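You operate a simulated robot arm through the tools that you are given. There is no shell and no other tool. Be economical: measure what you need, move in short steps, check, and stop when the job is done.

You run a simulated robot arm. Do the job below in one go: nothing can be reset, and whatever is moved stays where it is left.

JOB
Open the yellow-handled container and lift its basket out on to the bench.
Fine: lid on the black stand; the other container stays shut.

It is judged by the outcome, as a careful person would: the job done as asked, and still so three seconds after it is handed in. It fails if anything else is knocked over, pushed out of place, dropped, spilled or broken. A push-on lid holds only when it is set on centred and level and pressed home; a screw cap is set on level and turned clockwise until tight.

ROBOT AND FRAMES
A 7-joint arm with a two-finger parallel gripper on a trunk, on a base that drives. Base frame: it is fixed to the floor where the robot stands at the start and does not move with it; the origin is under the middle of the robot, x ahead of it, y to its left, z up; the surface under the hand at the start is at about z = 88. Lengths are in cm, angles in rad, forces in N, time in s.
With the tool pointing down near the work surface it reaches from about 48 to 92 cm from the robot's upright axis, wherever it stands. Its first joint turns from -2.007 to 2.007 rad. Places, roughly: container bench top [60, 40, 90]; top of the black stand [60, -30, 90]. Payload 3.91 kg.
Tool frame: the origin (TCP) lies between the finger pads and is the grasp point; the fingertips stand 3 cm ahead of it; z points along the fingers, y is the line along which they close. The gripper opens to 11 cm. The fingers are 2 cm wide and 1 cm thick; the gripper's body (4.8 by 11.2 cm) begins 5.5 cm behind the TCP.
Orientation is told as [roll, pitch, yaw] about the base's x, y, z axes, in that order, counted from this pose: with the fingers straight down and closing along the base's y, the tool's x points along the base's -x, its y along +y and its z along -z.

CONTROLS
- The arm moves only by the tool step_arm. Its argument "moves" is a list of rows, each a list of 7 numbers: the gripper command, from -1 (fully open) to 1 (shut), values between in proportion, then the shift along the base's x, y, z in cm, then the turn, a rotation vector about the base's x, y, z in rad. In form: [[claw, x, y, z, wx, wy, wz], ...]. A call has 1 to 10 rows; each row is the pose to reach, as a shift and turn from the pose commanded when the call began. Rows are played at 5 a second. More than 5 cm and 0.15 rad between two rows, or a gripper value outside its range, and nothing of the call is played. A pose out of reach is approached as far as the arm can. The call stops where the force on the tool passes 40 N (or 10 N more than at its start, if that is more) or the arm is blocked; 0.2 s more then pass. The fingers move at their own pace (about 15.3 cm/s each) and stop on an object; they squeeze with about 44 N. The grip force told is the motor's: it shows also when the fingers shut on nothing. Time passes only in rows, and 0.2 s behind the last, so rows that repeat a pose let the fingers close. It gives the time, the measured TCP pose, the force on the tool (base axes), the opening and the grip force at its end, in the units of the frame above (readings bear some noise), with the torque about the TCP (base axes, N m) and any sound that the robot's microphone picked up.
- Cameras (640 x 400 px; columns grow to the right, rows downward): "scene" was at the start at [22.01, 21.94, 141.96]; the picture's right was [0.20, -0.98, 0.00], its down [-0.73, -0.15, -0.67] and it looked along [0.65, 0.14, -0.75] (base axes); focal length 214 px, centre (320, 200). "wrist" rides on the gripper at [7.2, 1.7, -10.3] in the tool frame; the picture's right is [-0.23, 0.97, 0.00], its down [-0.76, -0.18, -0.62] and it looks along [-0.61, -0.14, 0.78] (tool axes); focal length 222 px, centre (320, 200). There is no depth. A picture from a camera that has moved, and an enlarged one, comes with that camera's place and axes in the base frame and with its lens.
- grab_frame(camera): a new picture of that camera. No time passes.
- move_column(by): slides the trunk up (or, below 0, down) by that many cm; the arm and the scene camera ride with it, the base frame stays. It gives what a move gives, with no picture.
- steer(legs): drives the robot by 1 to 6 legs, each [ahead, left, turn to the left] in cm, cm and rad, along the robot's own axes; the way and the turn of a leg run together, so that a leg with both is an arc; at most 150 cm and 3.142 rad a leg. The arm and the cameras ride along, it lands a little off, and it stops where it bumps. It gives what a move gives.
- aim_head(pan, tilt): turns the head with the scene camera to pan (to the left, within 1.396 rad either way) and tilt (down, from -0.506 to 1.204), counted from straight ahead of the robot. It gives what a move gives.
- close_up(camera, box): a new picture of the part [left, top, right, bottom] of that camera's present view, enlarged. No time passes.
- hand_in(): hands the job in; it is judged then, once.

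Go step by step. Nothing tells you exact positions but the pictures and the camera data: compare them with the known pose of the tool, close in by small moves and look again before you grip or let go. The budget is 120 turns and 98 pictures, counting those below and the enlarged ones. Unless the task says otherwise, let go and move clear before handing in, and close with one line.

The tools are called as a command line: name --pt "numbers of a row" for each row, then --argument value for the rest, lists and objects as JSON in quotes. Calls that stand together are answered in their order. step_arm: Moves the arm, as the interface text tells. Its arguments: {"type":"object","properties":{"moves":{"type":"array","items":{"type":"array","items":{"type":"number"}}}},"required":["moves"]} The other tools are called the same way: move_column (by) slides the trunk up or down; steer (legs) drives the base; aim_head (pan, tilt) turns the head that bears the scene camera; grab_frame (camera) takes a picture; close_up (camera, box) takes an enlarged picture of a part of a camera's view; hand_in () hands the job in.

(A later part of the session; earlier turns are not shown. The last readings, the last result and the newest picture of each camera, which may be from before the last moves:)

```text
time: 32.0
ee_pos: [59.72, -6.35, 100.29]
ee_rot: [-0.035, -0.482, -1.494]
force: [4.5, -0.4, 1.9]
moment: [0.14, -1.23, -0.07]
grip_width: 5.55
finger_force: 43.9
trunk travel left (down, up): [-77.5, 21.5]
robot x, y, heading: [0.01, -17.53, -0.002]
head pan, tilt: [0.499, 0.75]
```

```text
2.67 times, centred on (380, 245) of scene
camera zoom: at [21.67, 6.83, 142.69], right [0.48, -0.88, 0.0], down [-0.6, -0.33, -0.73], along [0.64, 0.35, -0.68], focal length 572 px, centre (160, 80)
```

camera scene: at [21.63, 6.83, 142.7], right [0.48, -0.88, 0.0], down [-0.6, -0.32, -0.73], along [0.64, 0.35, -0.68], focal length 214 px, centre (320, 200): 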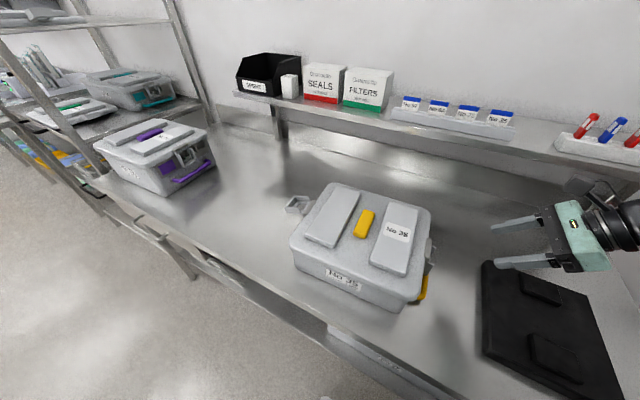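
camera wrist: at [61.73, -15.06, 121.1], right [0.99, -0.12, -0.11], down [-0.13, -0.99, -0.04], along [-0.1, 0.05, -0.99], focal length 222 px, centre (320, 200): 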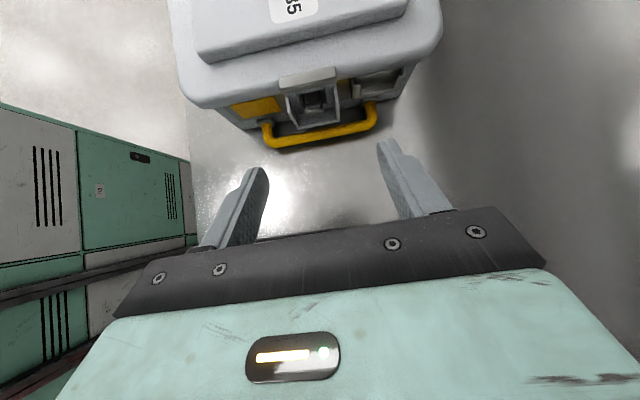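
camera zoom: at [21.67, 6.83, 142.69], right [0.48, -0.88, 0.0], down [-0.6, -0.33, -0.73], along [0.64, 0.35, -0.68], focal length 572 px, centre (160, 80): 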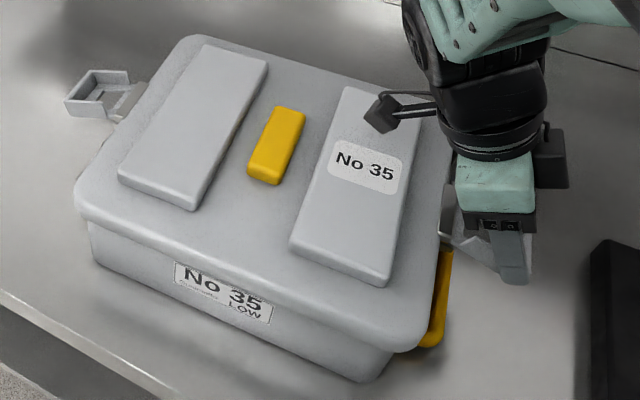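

step_arm --pt "1 0 0.16 0.55 -0.1 0 0" --pt "-0.3 0 0.16 0.55 -0.1 0 0" --pt "-0.3 0 0.16 0.55 -0.1 0 0" --pt "-0.3 0 1.0 3 -0.1 0 0" --pt "-0.3 0 1.5 6.5 -0.1 0 0" --pt "-0.3 0 1.5 10.5 0 0 0" --pt "-0.3 0 1.5 14.5 0.14 0 0" --pt "-0.3 0 1.5 18 0.28 0 0" --pt "-0.3 0 1.5 20 0.4 0 0" --pt "-0.3 0 1.5 20 0.48 0 0"

close_up --camera "scene" --box '[280, 170, 480, 320]'

```text
time: 34.2
ee_pos: [59.71, -4.8, 120.37]
ee_rot: [0.0, 0.001, -1.5]
force: [0.6, 0.5, 0.5]
moment: [-0.03, 0.03, 0.02]
grip_width: 7.13
finger_force: 0.0
trunk travel left (down, up): [-77.5, 21.5]
robot x, y, heading: [-0.29, -17.17, 0.0]
head pan, tilt: [0.499, 0.75]
```

```text
2.67 times, centred on (380, 245) of scene
camera zoom: at [21.64, 6.89, 142.69], right [0.48, -0.88, 0.0], down [-0.6, -0.33, -0.73], along [0.64, 0.35, -0.68], focal length 572 px, centre (160, 80)
```

zoom: 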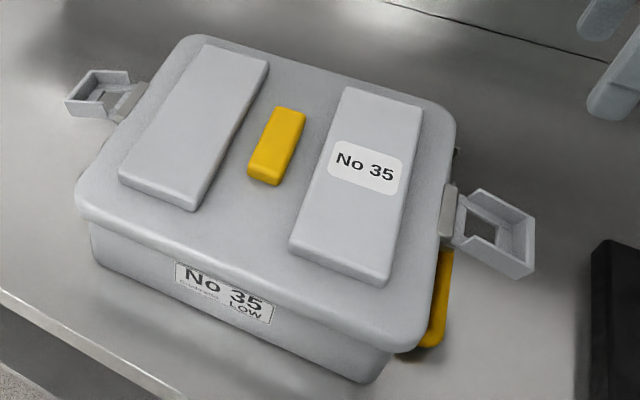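

Both flaps are up. Next I'll turn the gripper so it closes along y and hover over the yellow lid grip at about (58.5, 14.4).

step_arm --pt "0.09 0 2 0.2 0 0 0.148" --pt "0.09 -0.1 4 0.2 0 0 0.296" --pt "0.09 -0.2 6 0.2 0 0 0.444" --pt "0.09 -0.4 8 0.2 0 0 0.592" --pt "0.09 -0.6 10 0.2 0 0 0.74" --pt "0.09 -0.8 12 0.2 0 0 0.888" --pt "0.09 -1 14 0.2 0 0 1.036" --pt "0.09 -1.1 16 0.2 0 0 1.184" --pt "0.09 -1.2 18 0.2 0 0 1.332" --pt "0.09 -1.2 19.2 0.2 0 0 1.48"

step_arm --pt "0.09 0 0 -3 0 0 0.08" --pt "0.09 0 0 -6 0 0 0.08" --pt "0.09 0 0 -9 0 0 0.08"

grab_frame --camera "wrist"

grab_frame --camera "scene"

```text
time: 36.4
ee_pos: [58.48, 14.43, 120.51]
ee_rot: [0.001, -0.002, -0.018]
force: [-0.3, 0.0, 0.7]
moment: [0.01, -0.01, -0.01]
grip_width: 5.02
finger_force: 0.0
trunk travel left (down, up): [-77.5, 21.5]
robot x, y, heading: [-0.19, -17.6, -0.0]
head pan, tilt: [0.499, 0.75]
```

```text
time: 37.2
ee_pos: [58.59, 14.5, 111.66]
ee_rot: [0.001, 0.0, 0.06]
force: [0.0, 0.2, 0.8]
moment: [0.02, 0.03, 0.0]
grip_width: 5.0
finger_force: 0.1
trunk travel left (down, up): [-77.5, 21.5]
robot x, y, heading: [-0.13, -17.52, -0.002]
head pan, tilt: [0.499, 0.75]
```

```text
54 pictures are left
camera wrist: at [51.28, 15.69, 121.99], right [0.17, 0.99, 0.0], down [0.77, -0.13, 0.62], along [0.61, -0.11, -0.78], focal length 222 px, centre (320, 200)
```

wrist: 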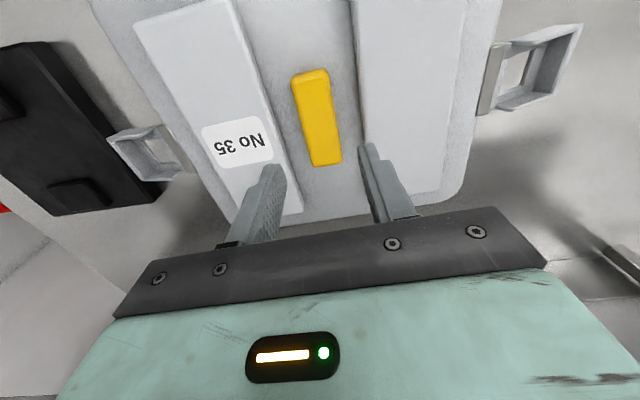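

```text
53 pictures are left
camera scene: at [21.62, 6.84, 142.7], right [0.48, -0.88, 0.0], down [-0.6, -0.33, -0.73], along [0.64, 0.35, -0.68], focal length 214 px, centre (320, 200)
```

scene: 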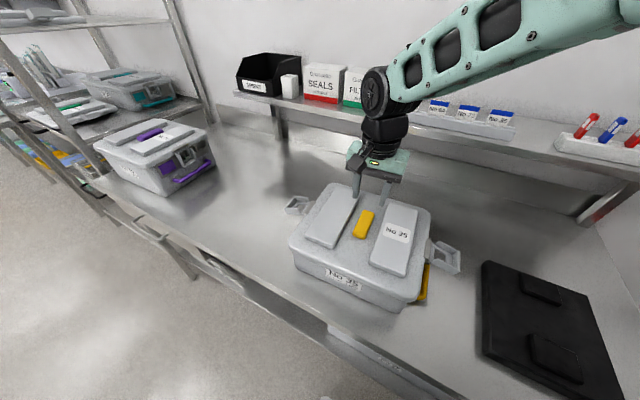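

step_arm --pt "0.09 -0.2 -0.2 -3 0 0 -0.02" --pt "0.09 -0.3 -0.2 -6 0 0 -0.02"

close_up --camera "wrist" --box '[200, 80, 440, 240]'

close_up --camera "scene" --box '[310, 170, 430, 270]'

```text
time: 37.8
ee_pos: [58.25, 13.96, 105.63]
ee_rot: [0.001, 0.001, 0.038]
force: [-0.6, -0.8, 0.7]
moment: [0.02, -0.04, -0.01]
grip_width: 5.0
finger_force: 0.1
trunk travel left (down, up): [-77.5, 21.5]
robot x, y, heading: [-0.17, -17.54, -0.003]
head pan, tilt: [0.499, 0.75]
```

```text
2.50 times, centred on (320, 160) of wrist
camera zoom: at [50.97, 15.53, 115.92], right [0.19, 0.98, 0.0], down [0.77, -0.15, 0.62], along [0.61, -0.12, -0.78], focal length 555 px, centre (320, 300)
```

zoom: 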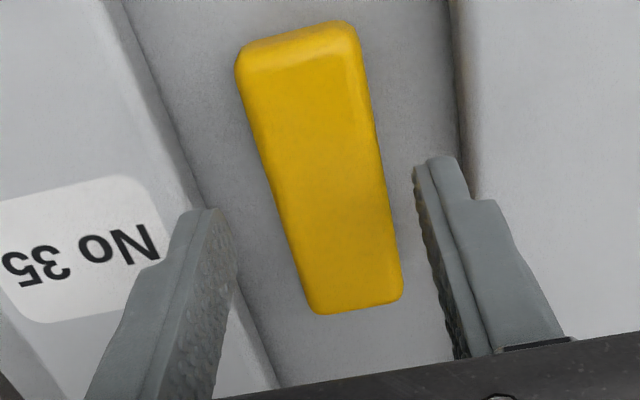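

```text
4.00 times, centred on (370, 220) of scene
camera zoom: at [21.62, 6.84, 142.7], right [0.48, -0.88, 0.0], down [-0.6, -0.33, -0.73], along [0.64, 0.35, -0.68], focal length 858 px, centre (120, 120)
```

zoom: 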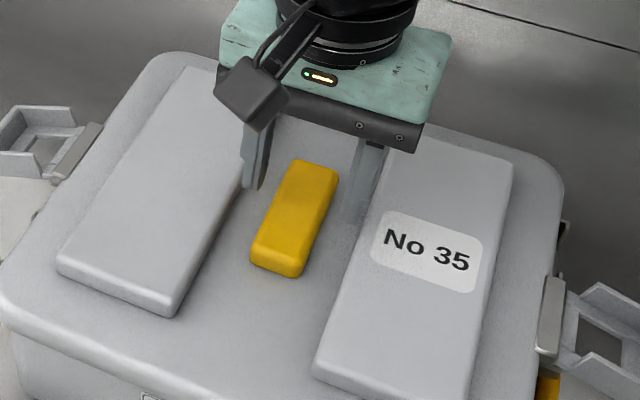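

step_arm --pt "0.15 0 0.12 -0.7 0 0 0" --pt "0.15 0 0.12 -1.5 0 0 0" --pt "0.15 0 0.12 -2.2 0 0 0" --pt "0.15 0 0.12 -3.0 0 0 0"

close_up --camera "wrist" --box '[200, 80, 440, 240]'

close_up --camera "scene" --box '[330, 190, 410, 260]'

```text
time: 38.8
ee_pos: [58.05, 14.36, 102.5]
ee_rot: [-0.001, -0.001, 0.039]
force: [-0.8, -0.5, 5.4]
moment: [-0.23, 0.0, 0.0]
grip_width: 4.71
finger_force: 0.2
trunk travel left (down, up): [-77.5, 21.5]
robot x, y, heading: [-0.04, -17.54, -0.006]
head pan, tilt: [0.499, 0.75]
```

```text
2.50 times, centred on (320, 160) of wrist
camera zoom: at [50.89, 15.72, 112.94], right [0.19, 0.98, 0.0], down [0.77, -0.15, 0.62], along [0.61, -0.12, -0.78], focal length 555 px, centre (320, 300)
```

zoom: 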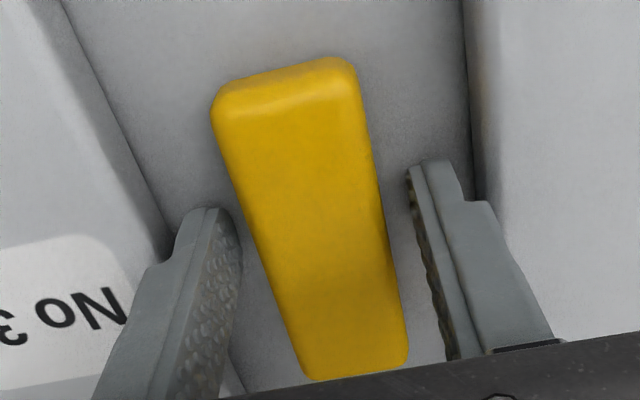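

```text
5.71 times, centred on (370, 225) of scene
camera zoom: at [21.62, 6.85, 142.71], right [0.48, -0.88, 0.0], down [-0.6, -0.33, -0.73], along [0.64, 0.35, -0.68], focal length 1226 px, centre (34, 57)
```

zoom: 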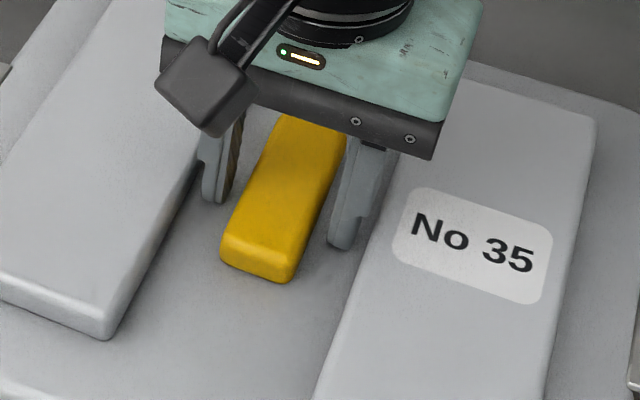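

step_arm --pt "0.15 0.2 -0.15 0.15 0 0 0" --pt "0.15 0.2 -0.3 0.15 0 0 0" --pt "0.25 0.2 -0.3 0.15 0 0 0" --pt "1 0.2 -0.3 0.15 0 0 0" --pt "1 0.2 -0.3 0.15 0 0 0"

close_up --camera "wrist" --box '[200, 80, 440, 240]'

close_up --camera "scene" --box '[280, 170, 480, 320]'

```text
time: 40.0
ee_pos: [58.47, 14.01, 102.78]
ee_rot: [0.001, 0.0, 0.037]
force: [-1.0, 5.2, 0.4]
moment: [0.81, -0.15, 0.52]
grip_width: 3.38
finger_force: 43.8
trunk travel left (down, up): [-77.5, 21.5]
robot x, y, heading: [0.03, -17.26, 0.002]
head pan, tilt: [0.499, 0.75]
```

```text
2.50 times, centred on (320, 160) of wrist
camera zoom: at [51.1, 15.49, 113.02], right [0.19, 0.98, 0.0], down [0.77, -0.15, 0.62], along [0.61, -0.12, -0.78], focal length 555 px, centre (320, 300)
```

zoom: 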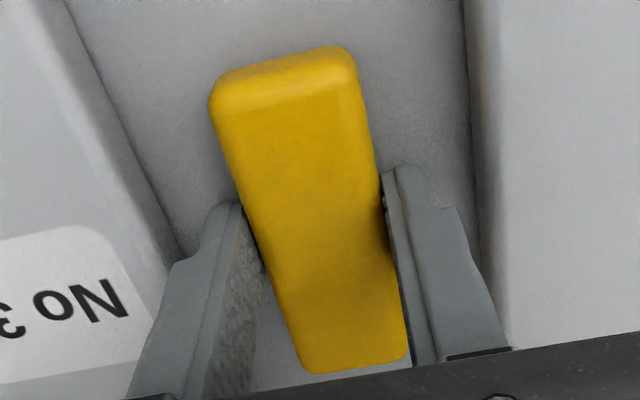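

```text
2.67 times, centred on (380, 245) of scene
camera zoom: at [21.65, 6.9, 142.68], right [0.48, -0.88, 0.0], down [-0.6, -0.33, -0.73], along [0.64, 0.35, -0.68], focal length 572 px, centre (160, 80)
```

zoom: 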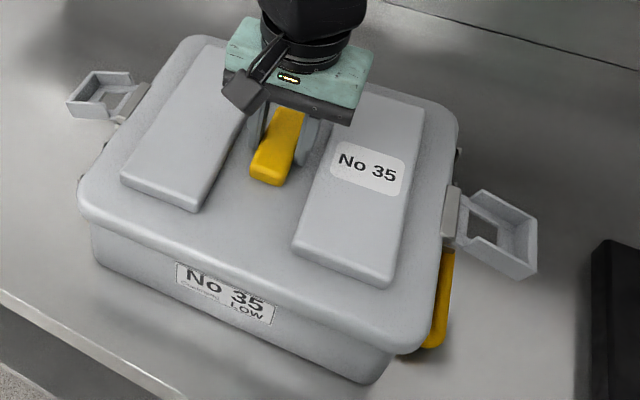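

step_arm --pt "1 0 0 0.2 0 0 0.03" --pt "1 0 0 0.6 0 0 0.03" --pt "1 0 0 1.2 0 0 0.03" --pt "1 0 0 2 0 0 0.03"

close_up --camera "scene" --box '[280, 170, 480, 320]'

```text
time: 41.0
ee_pos: [58.38, 14.08, 104.66]
ee_rot: [0.002, 0.0, 0.068]
force: [0.0, 0.2, 0.5]
moment: [0.0, 0.0, -0.01]
grip_width: 3.4
finger_force: 0.1
trunk travel left (down, up): [-77.5, 21.5]
robot x, y, heading: [0.01, -17.4, -0.007]
head pan, tilt: [0.499, 0.75]
```

```text
2.67 times, centred on (380, 245) of scene
camera zoom: at [21.65, 6.86, 142.7], right [0.48, -0.88, 0.0], down [-0.6, -0.33, -0.73], along [0.64, 0.35, -0.68], focal length 572 px, centre (160, 80)
```

zoom: 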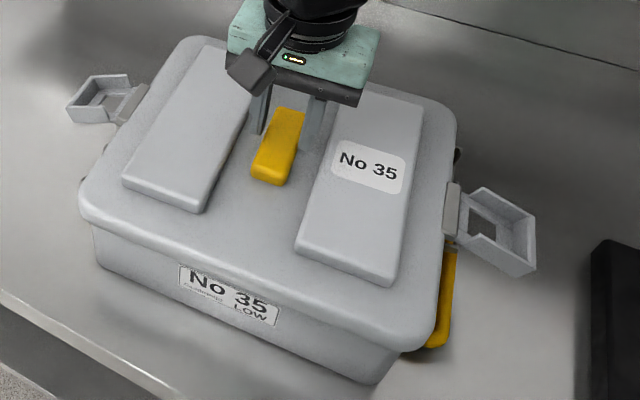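

The grip slipped off the handle. I'll take a closer look before trying again.

step_arm --pt "0.1 0 0 0.5 0 0 0" --pt "0.1 0 0 0.5 0 0 0"

close_up --camera "scene" --box '[330, 190, 410, 260]'

close_up --camera "wrist" --box '[200, 80, 440, 240]'

close_up --camera "scene" --box '[280, 240, 460, 330]'

```text
time: 41.6
ee_pos: [58.44, 13.93, 105.21]
ee_rot: [0.001, -0.001, 0.068]
force: [0.0, -0.9, 0.0]
moment: [0.03, 0.02, -0.01]
grip_width: 4.97
finger_force: 0.0
trunk travel left (down, up): [-77.5, 21.5]
robot x, y, heading: [0.0, -17.28, -0.004]
head pan, tilt: [0.499, 0.75]
```

```text
5.71 times, centred on (370, 225) of scene
camera zoom: at [21.65, 6.86, 142.69], right [0.48, -0.88, 0.0], down [-0.6, -0.33, -0.73], along [0.64, 0.35, -0.68], focal length 1226 px, centre (34, 57)
```

zoom: 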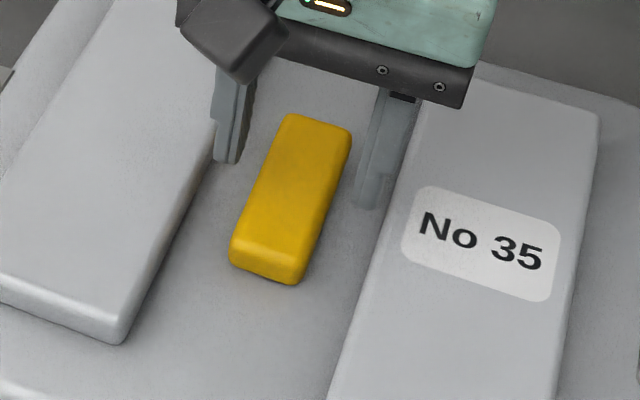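

```text
2.50 times, centred on (320, 160) of wrist
camera zoom: at [51.13, 15.16, 115.5], right [0.16, 0.99, 0.0], down [0.77, -0.13, 0.62], along [0.61, -0.1, -0.78], focal length 555 px, centre (320, 300)
```

zoom: 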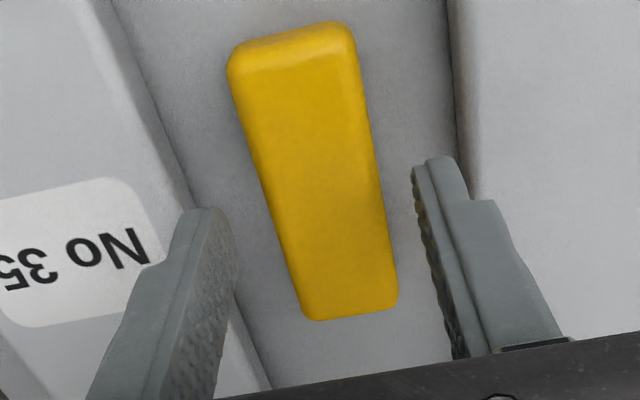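

```text
3.56 times, centred on (370, 285) of scene
camera zoom: at [21.65, 6.86, 142.69], right [0.48, -0.88, 0.0], down [-0.6, -0.33, -0.73], along [0.64, 0.35, -0.68], focal length 763 px, centre (142, -102)
```

zoom: 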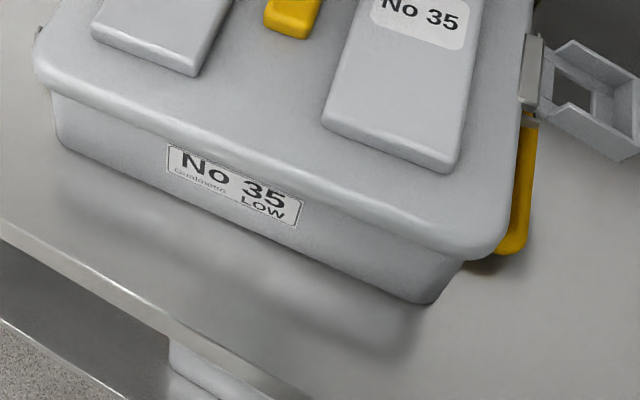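

step_arm --pt "0.15 0 0 -1 0 0 -0.02" --pt "0.15 0 0 -2 0 0 -0.02" --pt "0.15 0 0 -2.5 0 0 -0.02" --pt "0.15 0 0 -2.8 0 0 -0.02"

```text
time: 42.6
ee_pos: [58.43, 14.07, 102.65]
ee_rot: [0.002, 0.0, 0.048]
force: [-3.7, -2.9, 19.5]
moment: [-0.62, 0.18, -0.13]
grip_width: 4.78
finger_force: 1.0
trunk travel left (down, up): [-77.5, 21.5]
robot x, y, heading: [-0.06, -17.67, -0.002]
head pan, tilt: [0.499, 0.75]
```

close_up --camera "wrist" --box '[220, 130, 400, 240]'

close_up --camera "scene" --box '[340, 190, 400, 240]'

```text
3.56 times, centred on (310, 185) of wrist
camera zoom: at [51.12, 15.29, 112.94], right [0.18, 0.98, 0.0], down [0.77, -0.14, 0.62], along [0.61, -0.11, -0.78], focal length 790 px, centre (356, 253)
```

zoom: 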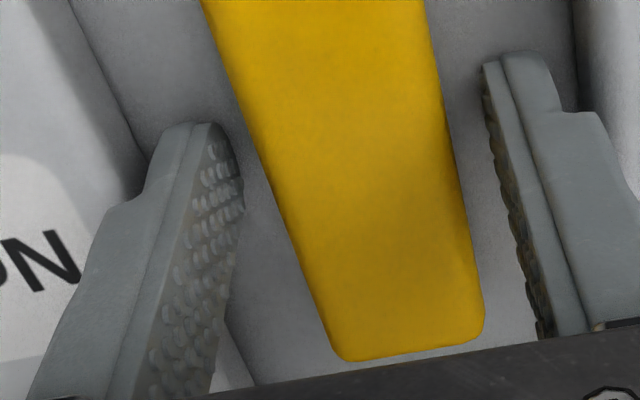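

```text
8.00 times, centred on (370, 215) of scene
camera zoom: at [21.56, 6.81, 142.76], right [0.48, -0.88, 0.0], down [-0.6, -0.32, -0.73], along [0.64, 0.35, -0.68], focal length 1716 px, centre (-80, 80)
```

zoom: 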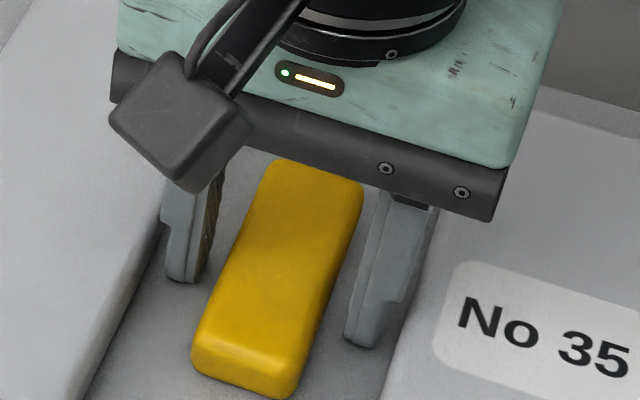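

step_arm --pt "0.15 -0.2 -0.12 0.1 0 0 0" --pt "0.3 -0.2 -0.12 0.1 0 0 0" --pt "1 -0.2 -0.12 0.05 0 0 0" --pt "1 -0.2 -0.12 0.05 0 0 0" --pt "1 -0.2 -0.12 0.05 0 0 0"

step_arm --pt "1 0 0 0.3 0 0 0" --pt "1 0 0 0.5 0 0 0"

close_up --camera "scene" --box '[280, 170, 480, 320]'

```text
time: 43.8
ee_pos: [58.28, 13.83, 102.63]
ee_rot: [0.002, -0.004, 0.048]
force: [9.5, 4.1, 37.6]
moment: [-0.6, 0.62, 0.38]
grip_width: 3.37
finger_force: 43.6
trunk travel left (down, up): [-77.5, 21.5]
robot x, y, heading: [0.17, -17.49, -0.002]
head pan, tilt: [0.499, 0.75]
```

```text
time: 44.4
ee_pos: [58.23, 13.75, 102.6]
ee_rot: [-0.004, 0.005, 0.046]
force: [6.5, 7.9, -0.4]
moment: [-0.13, 0.28, 0.19]
grip_width: 3.36
finger_force: 44.3
trunk travel left (down, up): [-77.5, 21.5]
robot x, y, heading: [0.01, -17.2, 0.003]
head pan, tilt: [0.499, 0.75]
```

```text
2.67 times, centred on (380, 245) of scene
camera zoom: at [21.68, 6.89, 142.62], right [0.48, -0.88, 0.0], down [-0.6, -0.33, -0.73], along [0.64, 0.35, -0.68], focal length 572 px, centre (160, 80)
```

zoom: 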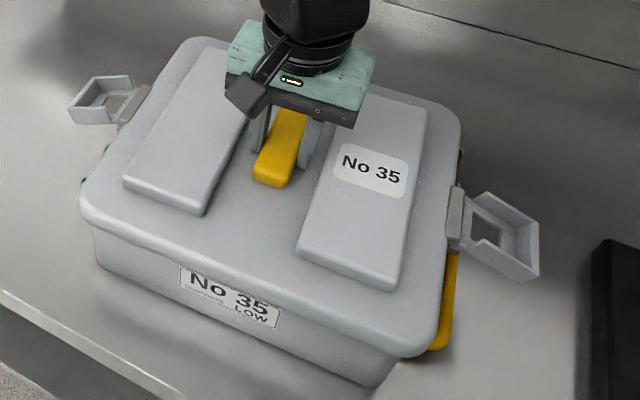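

step_arm --pt "1 0 0 0.2 0 0 0" --pt "1 0 0 0.4 0 0 0"

step_arm --pt "1 0 0 0.2 0 0 0" --pt "1 0 0 0.4 0 0 0"

close_up --camera "scene" --box '[280, 170, 480, 320]'

```text
time: 45.0
ee_pos: [58.21, 13.78, 103.18]
ee_rot: [-0.002, 0.001, 0.047]
force: [-1.4, -0.5, -7.5]
moment: [0.05, 0.04, 0.0]
grip_width: 3.38
finger_force: 44.4
trunk travel left (down, up): [-77.5, 21.5]
robot x, y, heading: [-0.12, -17.55, -0.001]
head pan, tilt: [0.499, 0.75]
```

```text
time: 45.6
ee_pos: [58.24, 13.85, 103.61]
ee_rot: [0.001, -0.001, 0.046]
force: [0.7, -0.6, -6.2]
moment: [0.02, 0.07, 0.01]
grip_width: 3.36
finger_force: 43.9
trunk travel left (down, up): [-77.5, 21.5]
robot x, y, heading: [-0.23, -17.37, -0.002]
head pan, tilt: [0.499, 0.75]
```

```text
2.67 times, centred on (380, 245) of scene
camera zoom: at [21.67, 6.87, 142.68], right [0.48, -0.88, 0.0], down [-0.6, -0.33, -0.73], along [0.64, 0.35, -0.68], focal length 572 px, centre (160, 80)
```

zoom: 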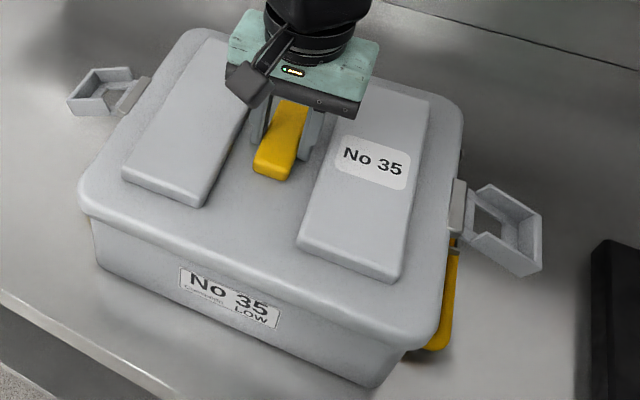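

The lid is coming up, about 0.7 kg with a firm grip. Lifting it clear gently.

step_arm --pt "1 0 0 0.7 0 0 0" --pt "1 0 0 1.6 0 0 0" --pt "1 0 0 2.8 0 0 0" --pt "1 0 0 4 0 0 0" --pt "1 0 0 5.5 0 0 0" --pt "1 0 0 7 0 0 0" --pt "1 0 0 9 0 0 0" --pt "1 0 0 11 0 0 0" --pt "1 0 0 12 0 0 0"

grab_frame --camera "scene"

```text
time: 47.6
ee_pos: [58.41, 13.9, 115.61]
ee_rot: [-0.002, 0.001, 0.05]
force: [0.6, 0.5, -8.2]
moment: [-0.02, 0.04, -0.02]
grip_width: 3.37
finger_force: 43.8
trunk travel left (down, up): [-77.5, 21.5]
robot x, y, heading: [0.07, -17.79, -0.002]
head pan, tilt: [0.499, 0.75]
```

```text
38 pictures are left
camera scene: at [21.67, 6.88, 142.68], right [0.48, -0.88, 0.0], down [-0.6, -0.33, -0.73], along [0.64, 0.35, -0.68], focal length 214 px, centre (320, 200)
```

scene: 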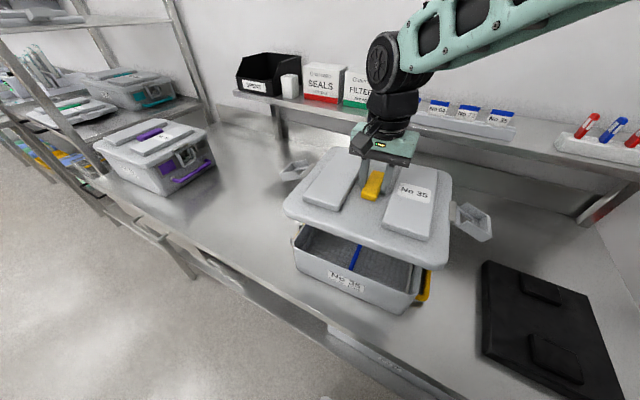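

The lid is off cleanly and shows a basket inside. Before carrying it over, I'll check the clearance on the right beyond the stand, where there is something red.

aim_head --pan -0.35 --tilt 0.75

grab_frame --camera "scene"

```text
time: 48.7
ee_pos: [58.32, 13.96, 115.59]
ee_rot: [0.0, 0.0, 0.046]
force: [0.7, 0.2, -7.4]
moment: [0.03, 0.04, 0.01]
grip_width: 3.37
finger_force: 43.7
trunk travel left (down, up): [-77.5, 21.5]
robot x, y, heading: [-0.04, -17.51, 0.002]
head pan, tilt: [-0.351, 0.75]
```

```text
37 pictures are left
camera scene: at [22.16, 0.06, 142.69], right [-0.34, -0.94, 0.0], down [-0.64, 0.24, -0.73], along [0.69, -0.25, -0.68], focal length 214 px, centre (320, 200)
```

scene: 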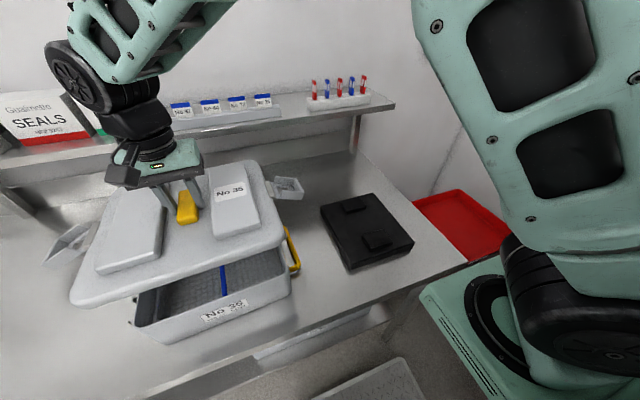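

The red tray lies below the bench edge, so the lid clears it. Stand centre ≈ (60, -29); carrying the lid there.

step_arm --pt "1 0.1 -1.5 0.5 0 0 0" --pt "1 0.2 -4 1 0 0 0" --pt "1 0.4 -7 1 0 0 0" --pt "1 0.5 -10 1 0 0 0" --pt "1 0.7 -13.5 1 0 0 0" --pt "1 0.9 -17 1 0 0 0" --pt "1 1.1 -20.5 1 0 0 0" --pt "1 1.3 -24 1 0 0 0" --pt "1 1.5 -27 1 0 0 0" --pt "1 1.6 -30 1 0 0 0"

step_arm --pt "1 0.1 -3 0 0 0 0" --pt "1 0.1 -6 0 0 0 0" --pt "1 0.1 -9 0 0 0 0" --pt "1 0.1 -11.5 0 0 0 0" --pt "1 0.1 -13 -1 0 0 0" --pt "1 0.1 -13 -4 0 0 0" --pt "1 0.1 -13 -7 0 0 0" --pt "1 0.1 -13 -9.5 0 0 0"

grab_frame --camera "scene"

```text
time: 50.9
ee_pos: [59.88, -16.06, 116.68]
ee_rot: [0.001, 0.002, 0.047]
force: [0.2, 0.8, -8.0]
moment: [-0.06, 0.03, 0.0]
grip_width: 3.36
finger_force: 44.1
trunk travel left (down, up): [-77.5, 21.5]
robot x, y, heading: [-0.06, -17.32, -0.006]
head pan, tilt: [-0.351, 0.75]
```

```text
time: 52.7
ee_pos: [59.8, -29.11, 107.22]
ee_rot: [0.001, -0.001, 0.046]
force: [-0.9, 0.2, -6.8]
moment: [0.0, 0.02, 0.01]
grip_width: 3.35
finger_force: 43.6
trunk travel left (down, up): [-77.5, 21.5]
robot x, y, heading: [-0.26, -17.49, -0.003]
head pan, tilt: [-0.351, 0.75]
```

```text
36 pictures are left
camera scene: at [22.13, 0.03, 142.7], right [-0.35, -0.94, 0.0], down [-0.64, 0.24, -0.73], along [0.69, -0.25, -0.68], focal length 214 px, centre (320, 200)
```

scene: 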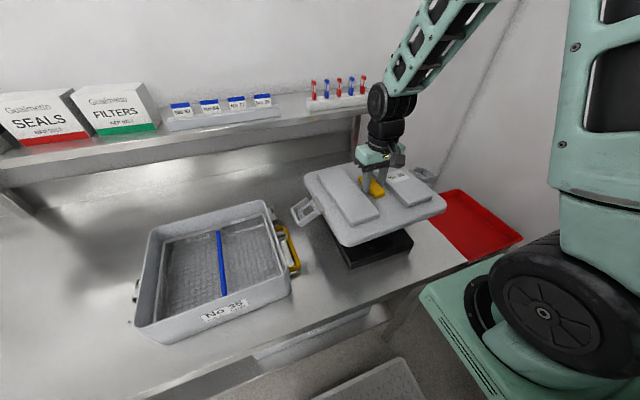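

step_arm --pt "1 0.1 -0.5 -1.5 0 0 0" --pt "1 0.1 -0.6 -3 0 0 0" --pt "1 0.1 -0.6 -4.5 0 0 0" --pt "1 0.1 -0.6 -6 0 0 0" --pt "1 0.1 -0.6 -7 0 0 0"

close_up --camera "scene" --box '[260, 140, 480, 290]'

```text
time: 53.9
ee_pos: [59.94, -29.7, 100.18]
ee_rot: [-0.001, 0.0, 0.048]
force: [0.5, 0.6, -5.8]
moment: [-0.01, 0.06, -0.03]
grip_width: 3.37
finger_force: 43.7
trunk travel left (down, up): [-77.5, 21.5]
robot x, y, heading: [-0.33, -17.42, -0.005]
head pan, tilt: [-0.351, 0.75]
```

```text
2.67 times, centred on (370, 215) of scene
camera zoom: at [22.15, 0.03, 142.69], right [-0.35, -0.94, 0.0], down [-0.64, 0.24, -0.73], along [0.69, -0.25, -0.68], focal length 572 px, centre (187, 160)
```

zoom: 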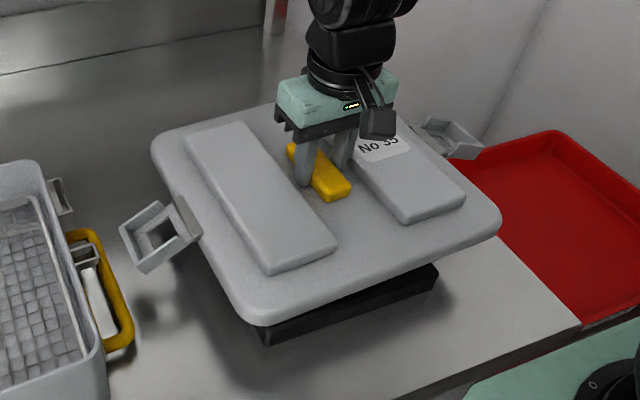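

step_arm --pt "1 0 0 -0.8 0 0 0" --pt "1 0 0 -1.6 0 0 0" --pt "1 0 0 -2.2 0 0 0" --pt "1 0 0 -2.6 0 0 0"

step_arm --pt "1 0 0 -0.4 0 0 0" --pt "1 0 0 -0.8 0 0 0"

```text
time: 54.9
ee_pos: [60.03, -29.58, 97.6]
ee_rot: [0.0, 0.0, 0.046]
force: [-0.7, 0.3, -7.4]
moment: [-0.01, 0.04, 0.0]
grip_width: 3.37
finger_force: 43.4
trunk travel left (down, up): [-77.5, 21.5]
robot x, y, heading: [0.27, -17.49, -0.003]
head pan, tilt: [-0.351, 0.75]
```

```text
time: 55.5
ee_pos: [60.0, -29.73, 96.88]
ee_rot: [-0.002, -0.001, 0.046]
force: [0.8, 1.0, -5.6]
moment: [0.0, 0.07, 0.0]
grip_width: 3.38
finger_force: 44.2
trunk travel left (down, up): [-77.5, 21.5]
robot x, y, heading: [0.01, -17.48, 0.001]
head pan, tilt: [-0.351, 0.75]
```

step_arm --pt "1 0 0 -0.4 0 0 0" --pt "1 0 0 -0.8 0 0 0"

close_up --camera "scene" --box '[260, 140, 480, 290]'

```text
time: 56.3
ee_pos: [60.01, -29.61, 96.25]
ee_rot: [0.0, -0.004, 0.049]
force: [-5.9, -0.4, 31.5]
moment: [0.0, 1.18, 0.06]
grip_width: 3.38
finger_force: 44.1
trunk travel left (down, up): [-77.5, 21.5]
robot x, y, heading: [0.24, -17.32, -0.003]
head pan, tilt: [-0.351, 0.75]
stopped in row 2: the force on the tool passed its limit at 42 N (the readings are from after the stop); the commanded pose is now the measured one
```

```text
2.67 times, centred on (370, 215) of scene
camera zoom: at [22.01, 0.06, 142.75], right [-0.35, -0.94, 0.0], down [-0.64, 0.24, -0.73], along [0.69, -0.25, -0.68], focal length 572 px, centre (187, 160)
```

zoom: 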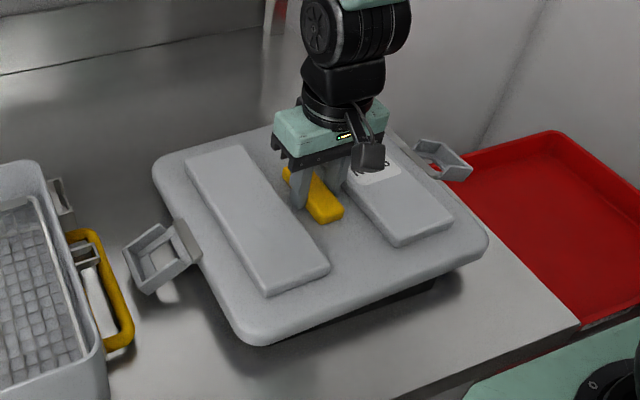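

The lid rests on the stand. Releasing it and retreating upward.

step_arm --pt "1 0 0 0.15 0 0 0" --pt "0.12 0 0 0.15 0 0 0" --pt "0.12 0 0 0.15 0 0 0" --pt "0.12 0 0 1.5 0 0 0" --pt "0.12 0 0 4 0 0 0" --pt "0.12 0 0 8 0 0 0" --pt "0.12 0 0 12.5 0 0 0" --pt "0.12 0 0 17 0 0 0" --pt "0.12 0 0 21 0 0 0" --pt "0.12 0 0 24 0 0 0"

aim_head --pan 0.2 --tilt 0.85

grab_frame --camera "scene"

close_up --camera "scene" --box '[210, 130, 430, 290]'

```text
time: 58.5
ee_pos: [60.15, -29.69, 120.2]
ee_rot: [-0.001, -0.004, 0.045]
force: [0.1, 0.1, 0.0]
moment: [-0.04, 0.02, 0.02]
grip_width: 4.86
finger_force: 0.0
trunk travel left (down, up): [-77.5, 21.5]
robot x, y, heading: [-0.4, -17.44, 0.002]
head pan, tilt: [-0.351, 0.75]
```

```text
time: 59.5
ee_pos: [60.11, -29.81, 120.21]
ee_rot: [-0.001, -0.003, 0.048]
force: [-0.1, 0.1, 0.0]
moment: [0.0, -0.02, 0.0]
grip_width: 4.83
finger_force: 0.1
trunk travel left (down, up): [-77.5, 21.5]
robot x, y, heading: [-0.03, -17.57, 0.0]
head pan, tilt: [0.201, 0.85]
```

```text
33 pictures are left
camera scene: at [22.02, 4.44, 141.89], right [0.2, -0.98, 0.0], down [-0.74, -0.15, -0.66], along [0.65, 0.13, -0.75], focal length 214 px, centre (320, 200)
```

scene: 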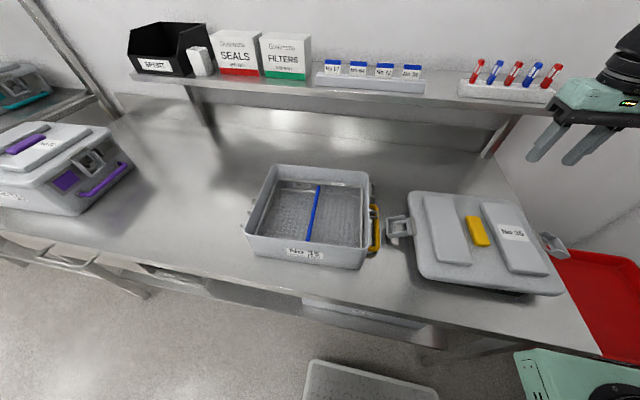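

```text
2.50 times, centred on (320, 210) of scene
camera zoom: at [22.02, 4.44, 141.89], right [0.2, -0.98, 0.0], down [-0.74, -0.15, -0.66], along [0.65, 0.13, -0.75], focal length 536 px, centre (320, 175)
```

zoom: 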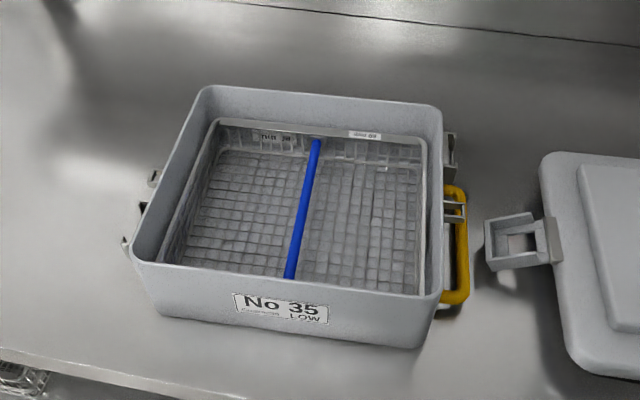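

The lid sits on the stand. The basket has a blue bar handle running along x at about (58, 13.5); I'll move over it and look with the wrist camera.

step_arm --pt "0.12 -0.2 4.3 0 0 0 0" --pt "0.12 -0.4 8.6 0 0 0 0" --pt "0.12 -0.6 12.9 0 0 0 0" --pt "0.12 -0.8 17.2 0 0 0 0" --pt "0.12 -1 21.5 0 0 0 0" --pt "0.12 -1.2 25.8 0 0 0 0" --pt "0.12 -1.4 30.1 0 0 0 0" --pt "0.12 -1.6 34.4 0 0 0 0" --pt "0.12 -1.7 38.8 -1 0 0 0" --pt "0.12 -1.8 43.2 -3 0 0 0"

step_arm --pt "0.12 0 0 -4 0 0 0.02" --pt "0.12 0 0 -8 0 0 0.02"

grab_frame --camera "wrist"

close_up --camera "scene" --box '[230, 130, 390, 270]'

```text
time: 61.7
ee_pos: [58.36, 13.4, 117.32]
ee_rot: [-0.001, -0.003, 0.046]
force: [0.2, -1.4, 1.0]
moment: [0.03, -0.01, -0.02]
grip_width: 4.83
finger_force: 0.0
trunk travel left (down, up): [-77.5, 21.5]
robot x, y, heading: [0.11, -17.79, 0.002]
head pan, tilt: [0.201, 0.85]
```

```text
time: 62.3
ee_pos: [58.38, 13.48, 109.26]
ee_rot: [0.0, -0.002, 0.069]
force: [0.2, -0.2, 0.7]
moment: [0.02, 0.01, 0.01]
grip_width: 4.85
finger_force: 0.1
trunk travel left (down, up): [-77.5, 21.5]
robot x, y, heading: [-0.45, -17.23, 0.004]
head pan, tilt: [0.201, 0.85]
```

```text
31 pictures are left
camera wrist: at [51.06, 14.61, 119.52], right [0.16, 0.99, 0.0], down [0.77, -0.13, 0.63], along [0.62, -0.1, -0.78], focal length 222 px, centre (320, 200)
```

wrist: 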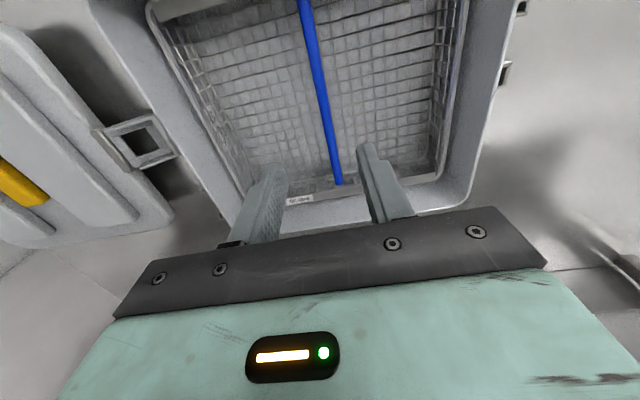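

```text
2.86 times, centred on (310, 200) of scene
camera zoom: at [22.0, 4.43, 141.9], right [0.2, -0.98, 0.0], down [-0.74, -0.15, -0.66], along [0.65, 0.13, -0.75], focal length 613 px, centre (349, 200)
```

zoom: 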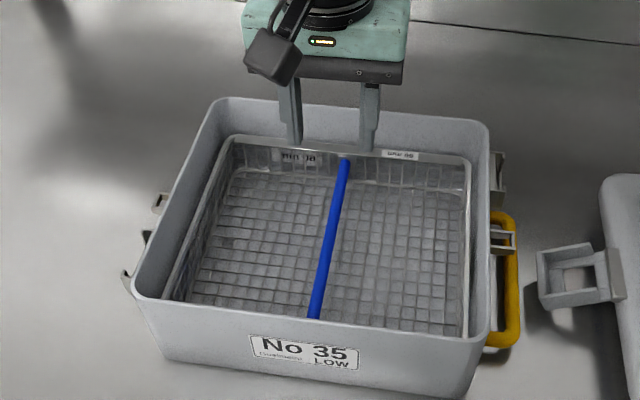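

step_arm --pt "0.12 0 0.15 -3 0 0 0" --pt "0.12 0 0.15 -6 0 0 0" --pt "0.12 0 0.15 -9 0 0 0"

close_up --camera "wrist" --box '[200, 60, 440, 220]'

```text
time: 63.1
ee_pos: [58.36, 13.43, 100.13]
ee_rot: [-0.001, -0.004, 0.068]
force: [-0.9, -0.8, 0.4]
moment: [-0.01, -0.01, -0.01]
grip_width: 4.84
finger_force: 0.0
trunk travel left (down, up): [-77.5, 21.5]
robot x, y, heading: [-0.07, -17.25, -0.0]
head pan, tilt: [0.201, 0.85]
```

```text
2.50 times, centred on (320, 140) of wrist
camera zoom: at [51.04, 14.66, 110.6], right [0.16, 0.99, 0.0], down [0.77, -0.13, 0.63], along [0.62, -0.1, -0.78], focal length 555 px, centre (320, 350)
```

zoom: 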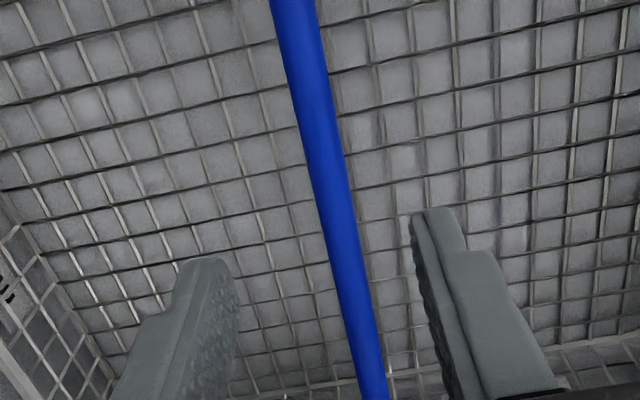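

step_arm --pt "0.12 0 0.15 -1.5 0 0 0" --pt "0.12 0 0.15 -3 0 0 0" --pt "0.12 0 0.15 -4.5 0 0 0"

close_up --camera "wrist" --box '[200, 60, 440, 220]'

close_up --camera "scene" --box '[260, 150, 380, 240]'

```text
time: 63.9
ee_pos: [58.33, 13.71, 95.79]
ee_rot: [0.0, -0.003, 0.068]
force: [-0.3, -0.1, -0.2]
moment: [0.0, -0.02, 0.01]
grip_width: 4.85
finger_force: 0.0
trunk travel left (down, up): [-77.5, 21.5]
robot x, y, heading: [-0.16, -17.11, 0.001]
head pan, tilt: [0.201, 0.85]
```

```text
2.50 times, centred on (320, 140) of wrist
camera zoom: at [50.98, 14.88, 106.04], right [0.16, 0.99, 0.0], down [0.77, -0.13, 0.63], along [0.62, -0.1, -0.78], focal length 555 px, centre (320, 350)
```

zoom: 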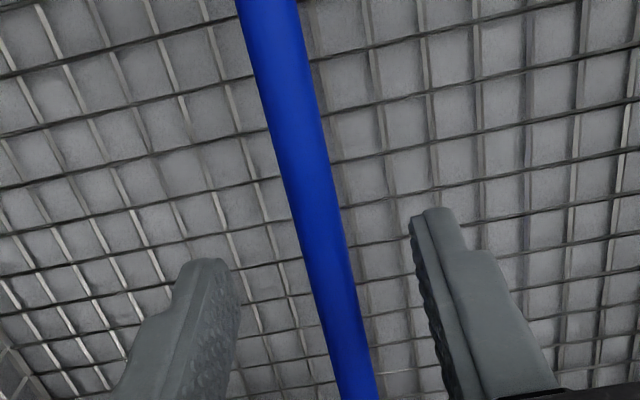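

```text
4.44 times, centred on (320, 195) of scene
camera zoom: at [22.01, 4.44, 141.9], right [0.2, -0.98, 0.0], down [-0.74, -0.15, -0.66], along [0.65, 0.13, -0.75], focal length 953 px, centre (320, 222)
```

zoom: 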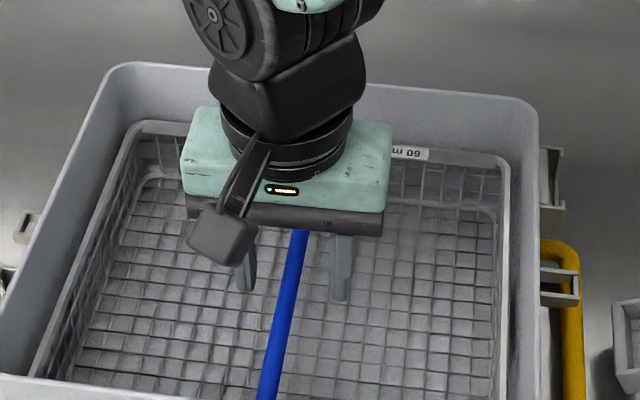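

step_arm --pt "0.4 0 0 -0.3 0 0 0" --pt "1 0 0 -0.3 0 0 0" --pt "1 0 0 -0.3 0 0 0" --pt "1 0 0 -0.3 0 0 0"

step_arm --pt "1 0 0 0.3 0 0 0" --pt "1 0 0 0.8 0 0 0" --pt "1 0 0 1.3 0 0 0"

close_up --camera "scene" --box '[230, 130, 400, 280]'

```text
time: 64.9
ee_pos: [58.35, 13.78, 95.28]
ee_rot: [-0.001, -0.003, 0.07]
force: [0.5, -0.6, 1.6]
moment: [0.0, -0.05, -0.29]
grip_width: 1.1
finger_force: 44.3
trunk travel left (down, up): [-77.5, 21.5]
robot x, y, heading: [0.05, -17.51, -0.002]
head pan, tilt: [0.201, 0.85]
```

```text
time: 65.7
ee_pos: [58.29, 13.83, 96.67]
ee_rot: [0.0, -0.004, 0.069]
force: [0.2, 0.3, -3.6]
moment: [-0.02, 0.04, -0.02]
grip_width: 1.12
finger_force: 44.2
trunk travel left (down, up): [-77.5, 21.5]
robot x, y, heading: [0.24, -17.29, -0.004]
head pan, tilt: [0.201, 0.85]
```

```text
2.67 times, centred on (315, 205) of scene
camera zoom: at [22.04, 4.46, 141.88], right [0.2, -0.98, 0.0], down [-0.74, -0.15, -0.66], along [0.65, 0.13, -0.75], focal length 572 px, centre (333, 187)
```

zoom: 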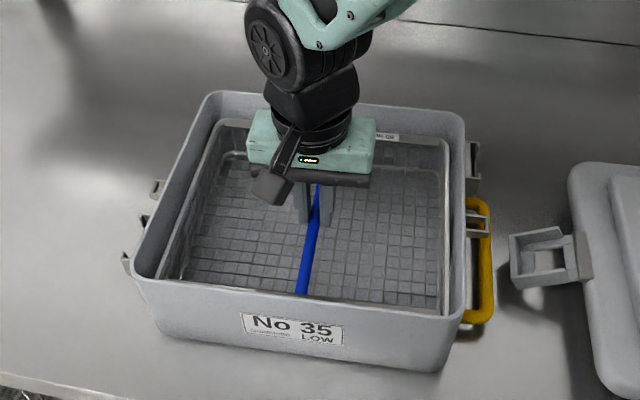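

The basket lifts with about 0.4 kg. Raising it straight up.

step_arm --pt "1 0 0 1 0 0 0" --pt "1 0 0 2 0 0 0" --pt "1 0 0 3 0 0 0" --pt "1 0 0 4 0 0 0" --pt "1 0 0 5.5 0 0 0" --pt "1 0 0 7 0 0 0" --pt "1 0 0 9 0 0 0" --pt "1 0 0 11 0 0 0" --pt "1 0 0 13 0 0 0" --pt "1 0 0 15 0 0 0"

grab_frame --camera "scene"

```text
time: 67.9
ee_pos: [58.39, 13.85, 111.59]
ee_rot: [0.0, -0.002, 0.067]
force: [0.3, -0.6, -3.4]
moment: [0.05, 0.02, -0.01]
grip_width: 1.13
finger_force: 43.8
trunk travel left (down, up): [-77.5, 21.5]
robot x, y, heading: [-0.47, -17.32, -0.003]
head pan, tilt: [0.201, 0.85]
```

```text
25 pictures are left
camera scene: at [22.05, 4.46, 141.88], right [0.2, -0.98, 0.0], down [-0.74, -0.15, -0.66], along [0.65, 0.13, -0.75], focal length 214 px, centre (320, 200)
```

scene: 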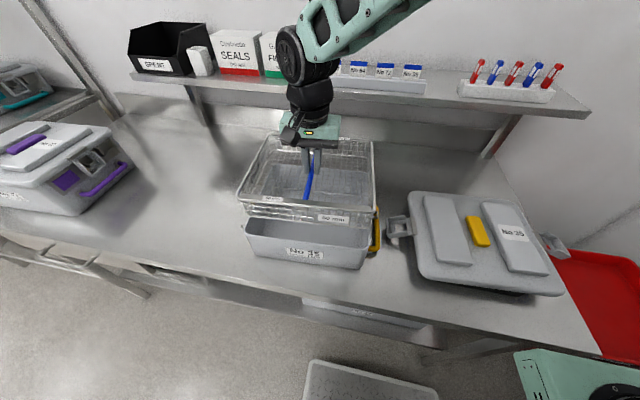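

steer --legs '[[0, 42, 0]]'

grab_frame --camera "scene"

```text
time: 70.4
ee_pos: [58.35, 55.13, 111.66]
ee_rot: [-0.001, -0.003, 0.072]
force: [0.0, -0.9, -3.0]
moment: [0.0, 0.02, 0.02]
grip_width: 1.13
finger_force: 43.9
trunk travel left (down, up): [-77.5, 21.5]
robot x, y, heading: [0.12, 23.68, 0.001]
head pan, tilt: [0.201, 0.85]
```

```text
24 pictures are left
camera scene: at [21.97, 45.77, 141.89], right [0.2, -0.98, 0.0], down [-0.74, -0.15, -0.66], along [0.65, 0.13, -0.75], focal length 214 px, centre (320, 200)
```

scene: 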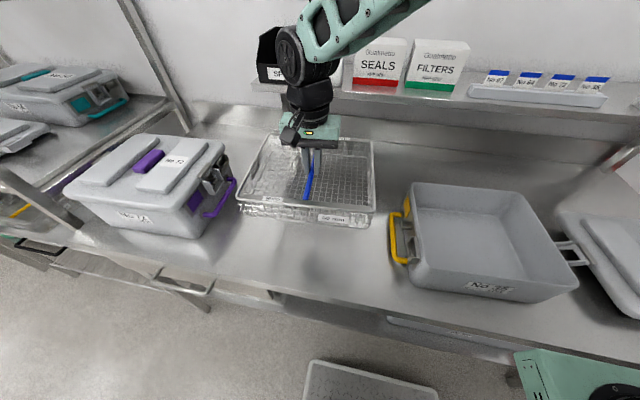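

step_arm --pt "1 0 0 -2 0 0 0" --pt "1 0 0 -4.5 0 0 0" --pt "1 0 0 -7 0 0 0" --pt "1 0 0 -9.5 0 0 0" --pt "1 0 0 -12 0 0 0" --pt "1 0 0 -14 0 0 0" --pt "1 0 0 -15.3 0 0 0"

step_arm --pt "1 0 0 -0.4 0 0 0" --pt "1 0 0 -0.8 0 0 0"

close_up --camera "scene" --box '[220, 120, 420, 270]'

```text
time: 72.0
ee_pos: [58.38, 55.06, 96.41]
ee_rot: [0.001, -0.004, 0.071]
force: [0.2, 0.4, -3.2]
moment: [-0.03, 0.04, 0.03]
grip_width: 1.11
finger_force: 44.3
trunk travel left (down, up): [-77.5, 21.5]
robot x, y, heading: [0.33, 23.46, 0.003]
head pan, tilt: [0.201, 0.85]
```

```text
time: 72.6
ee_pos: [58.37, 55.07, 95.45]
ee_rot: [-0.001, -0.004, 0.073]
force: [-0.6, -0.3, -2.8]
moment: [-0.01, 0.0, 0.02]
grip_width: 1.1
finger_force: 44.2
trunk travel left (down, up): [-77.5, 21.5]
robot x, y, heading: [0.28, 23.92, 0.001]
head pan, tilt: [0.201, 0.85]
```

```text
2.67 times, centred on (320, 195) of scene
camera zoom: at [21.97, 45.77, 141.89], right [0.2, -0.98, 0.0], down [-0.74, -0.15, -0.66], along [0.65, 0.13, -0.75], focal length 572 px, centre (320, 213)
```

zoom: 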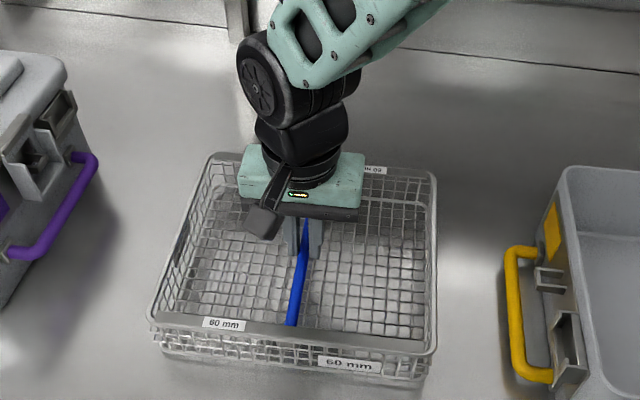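

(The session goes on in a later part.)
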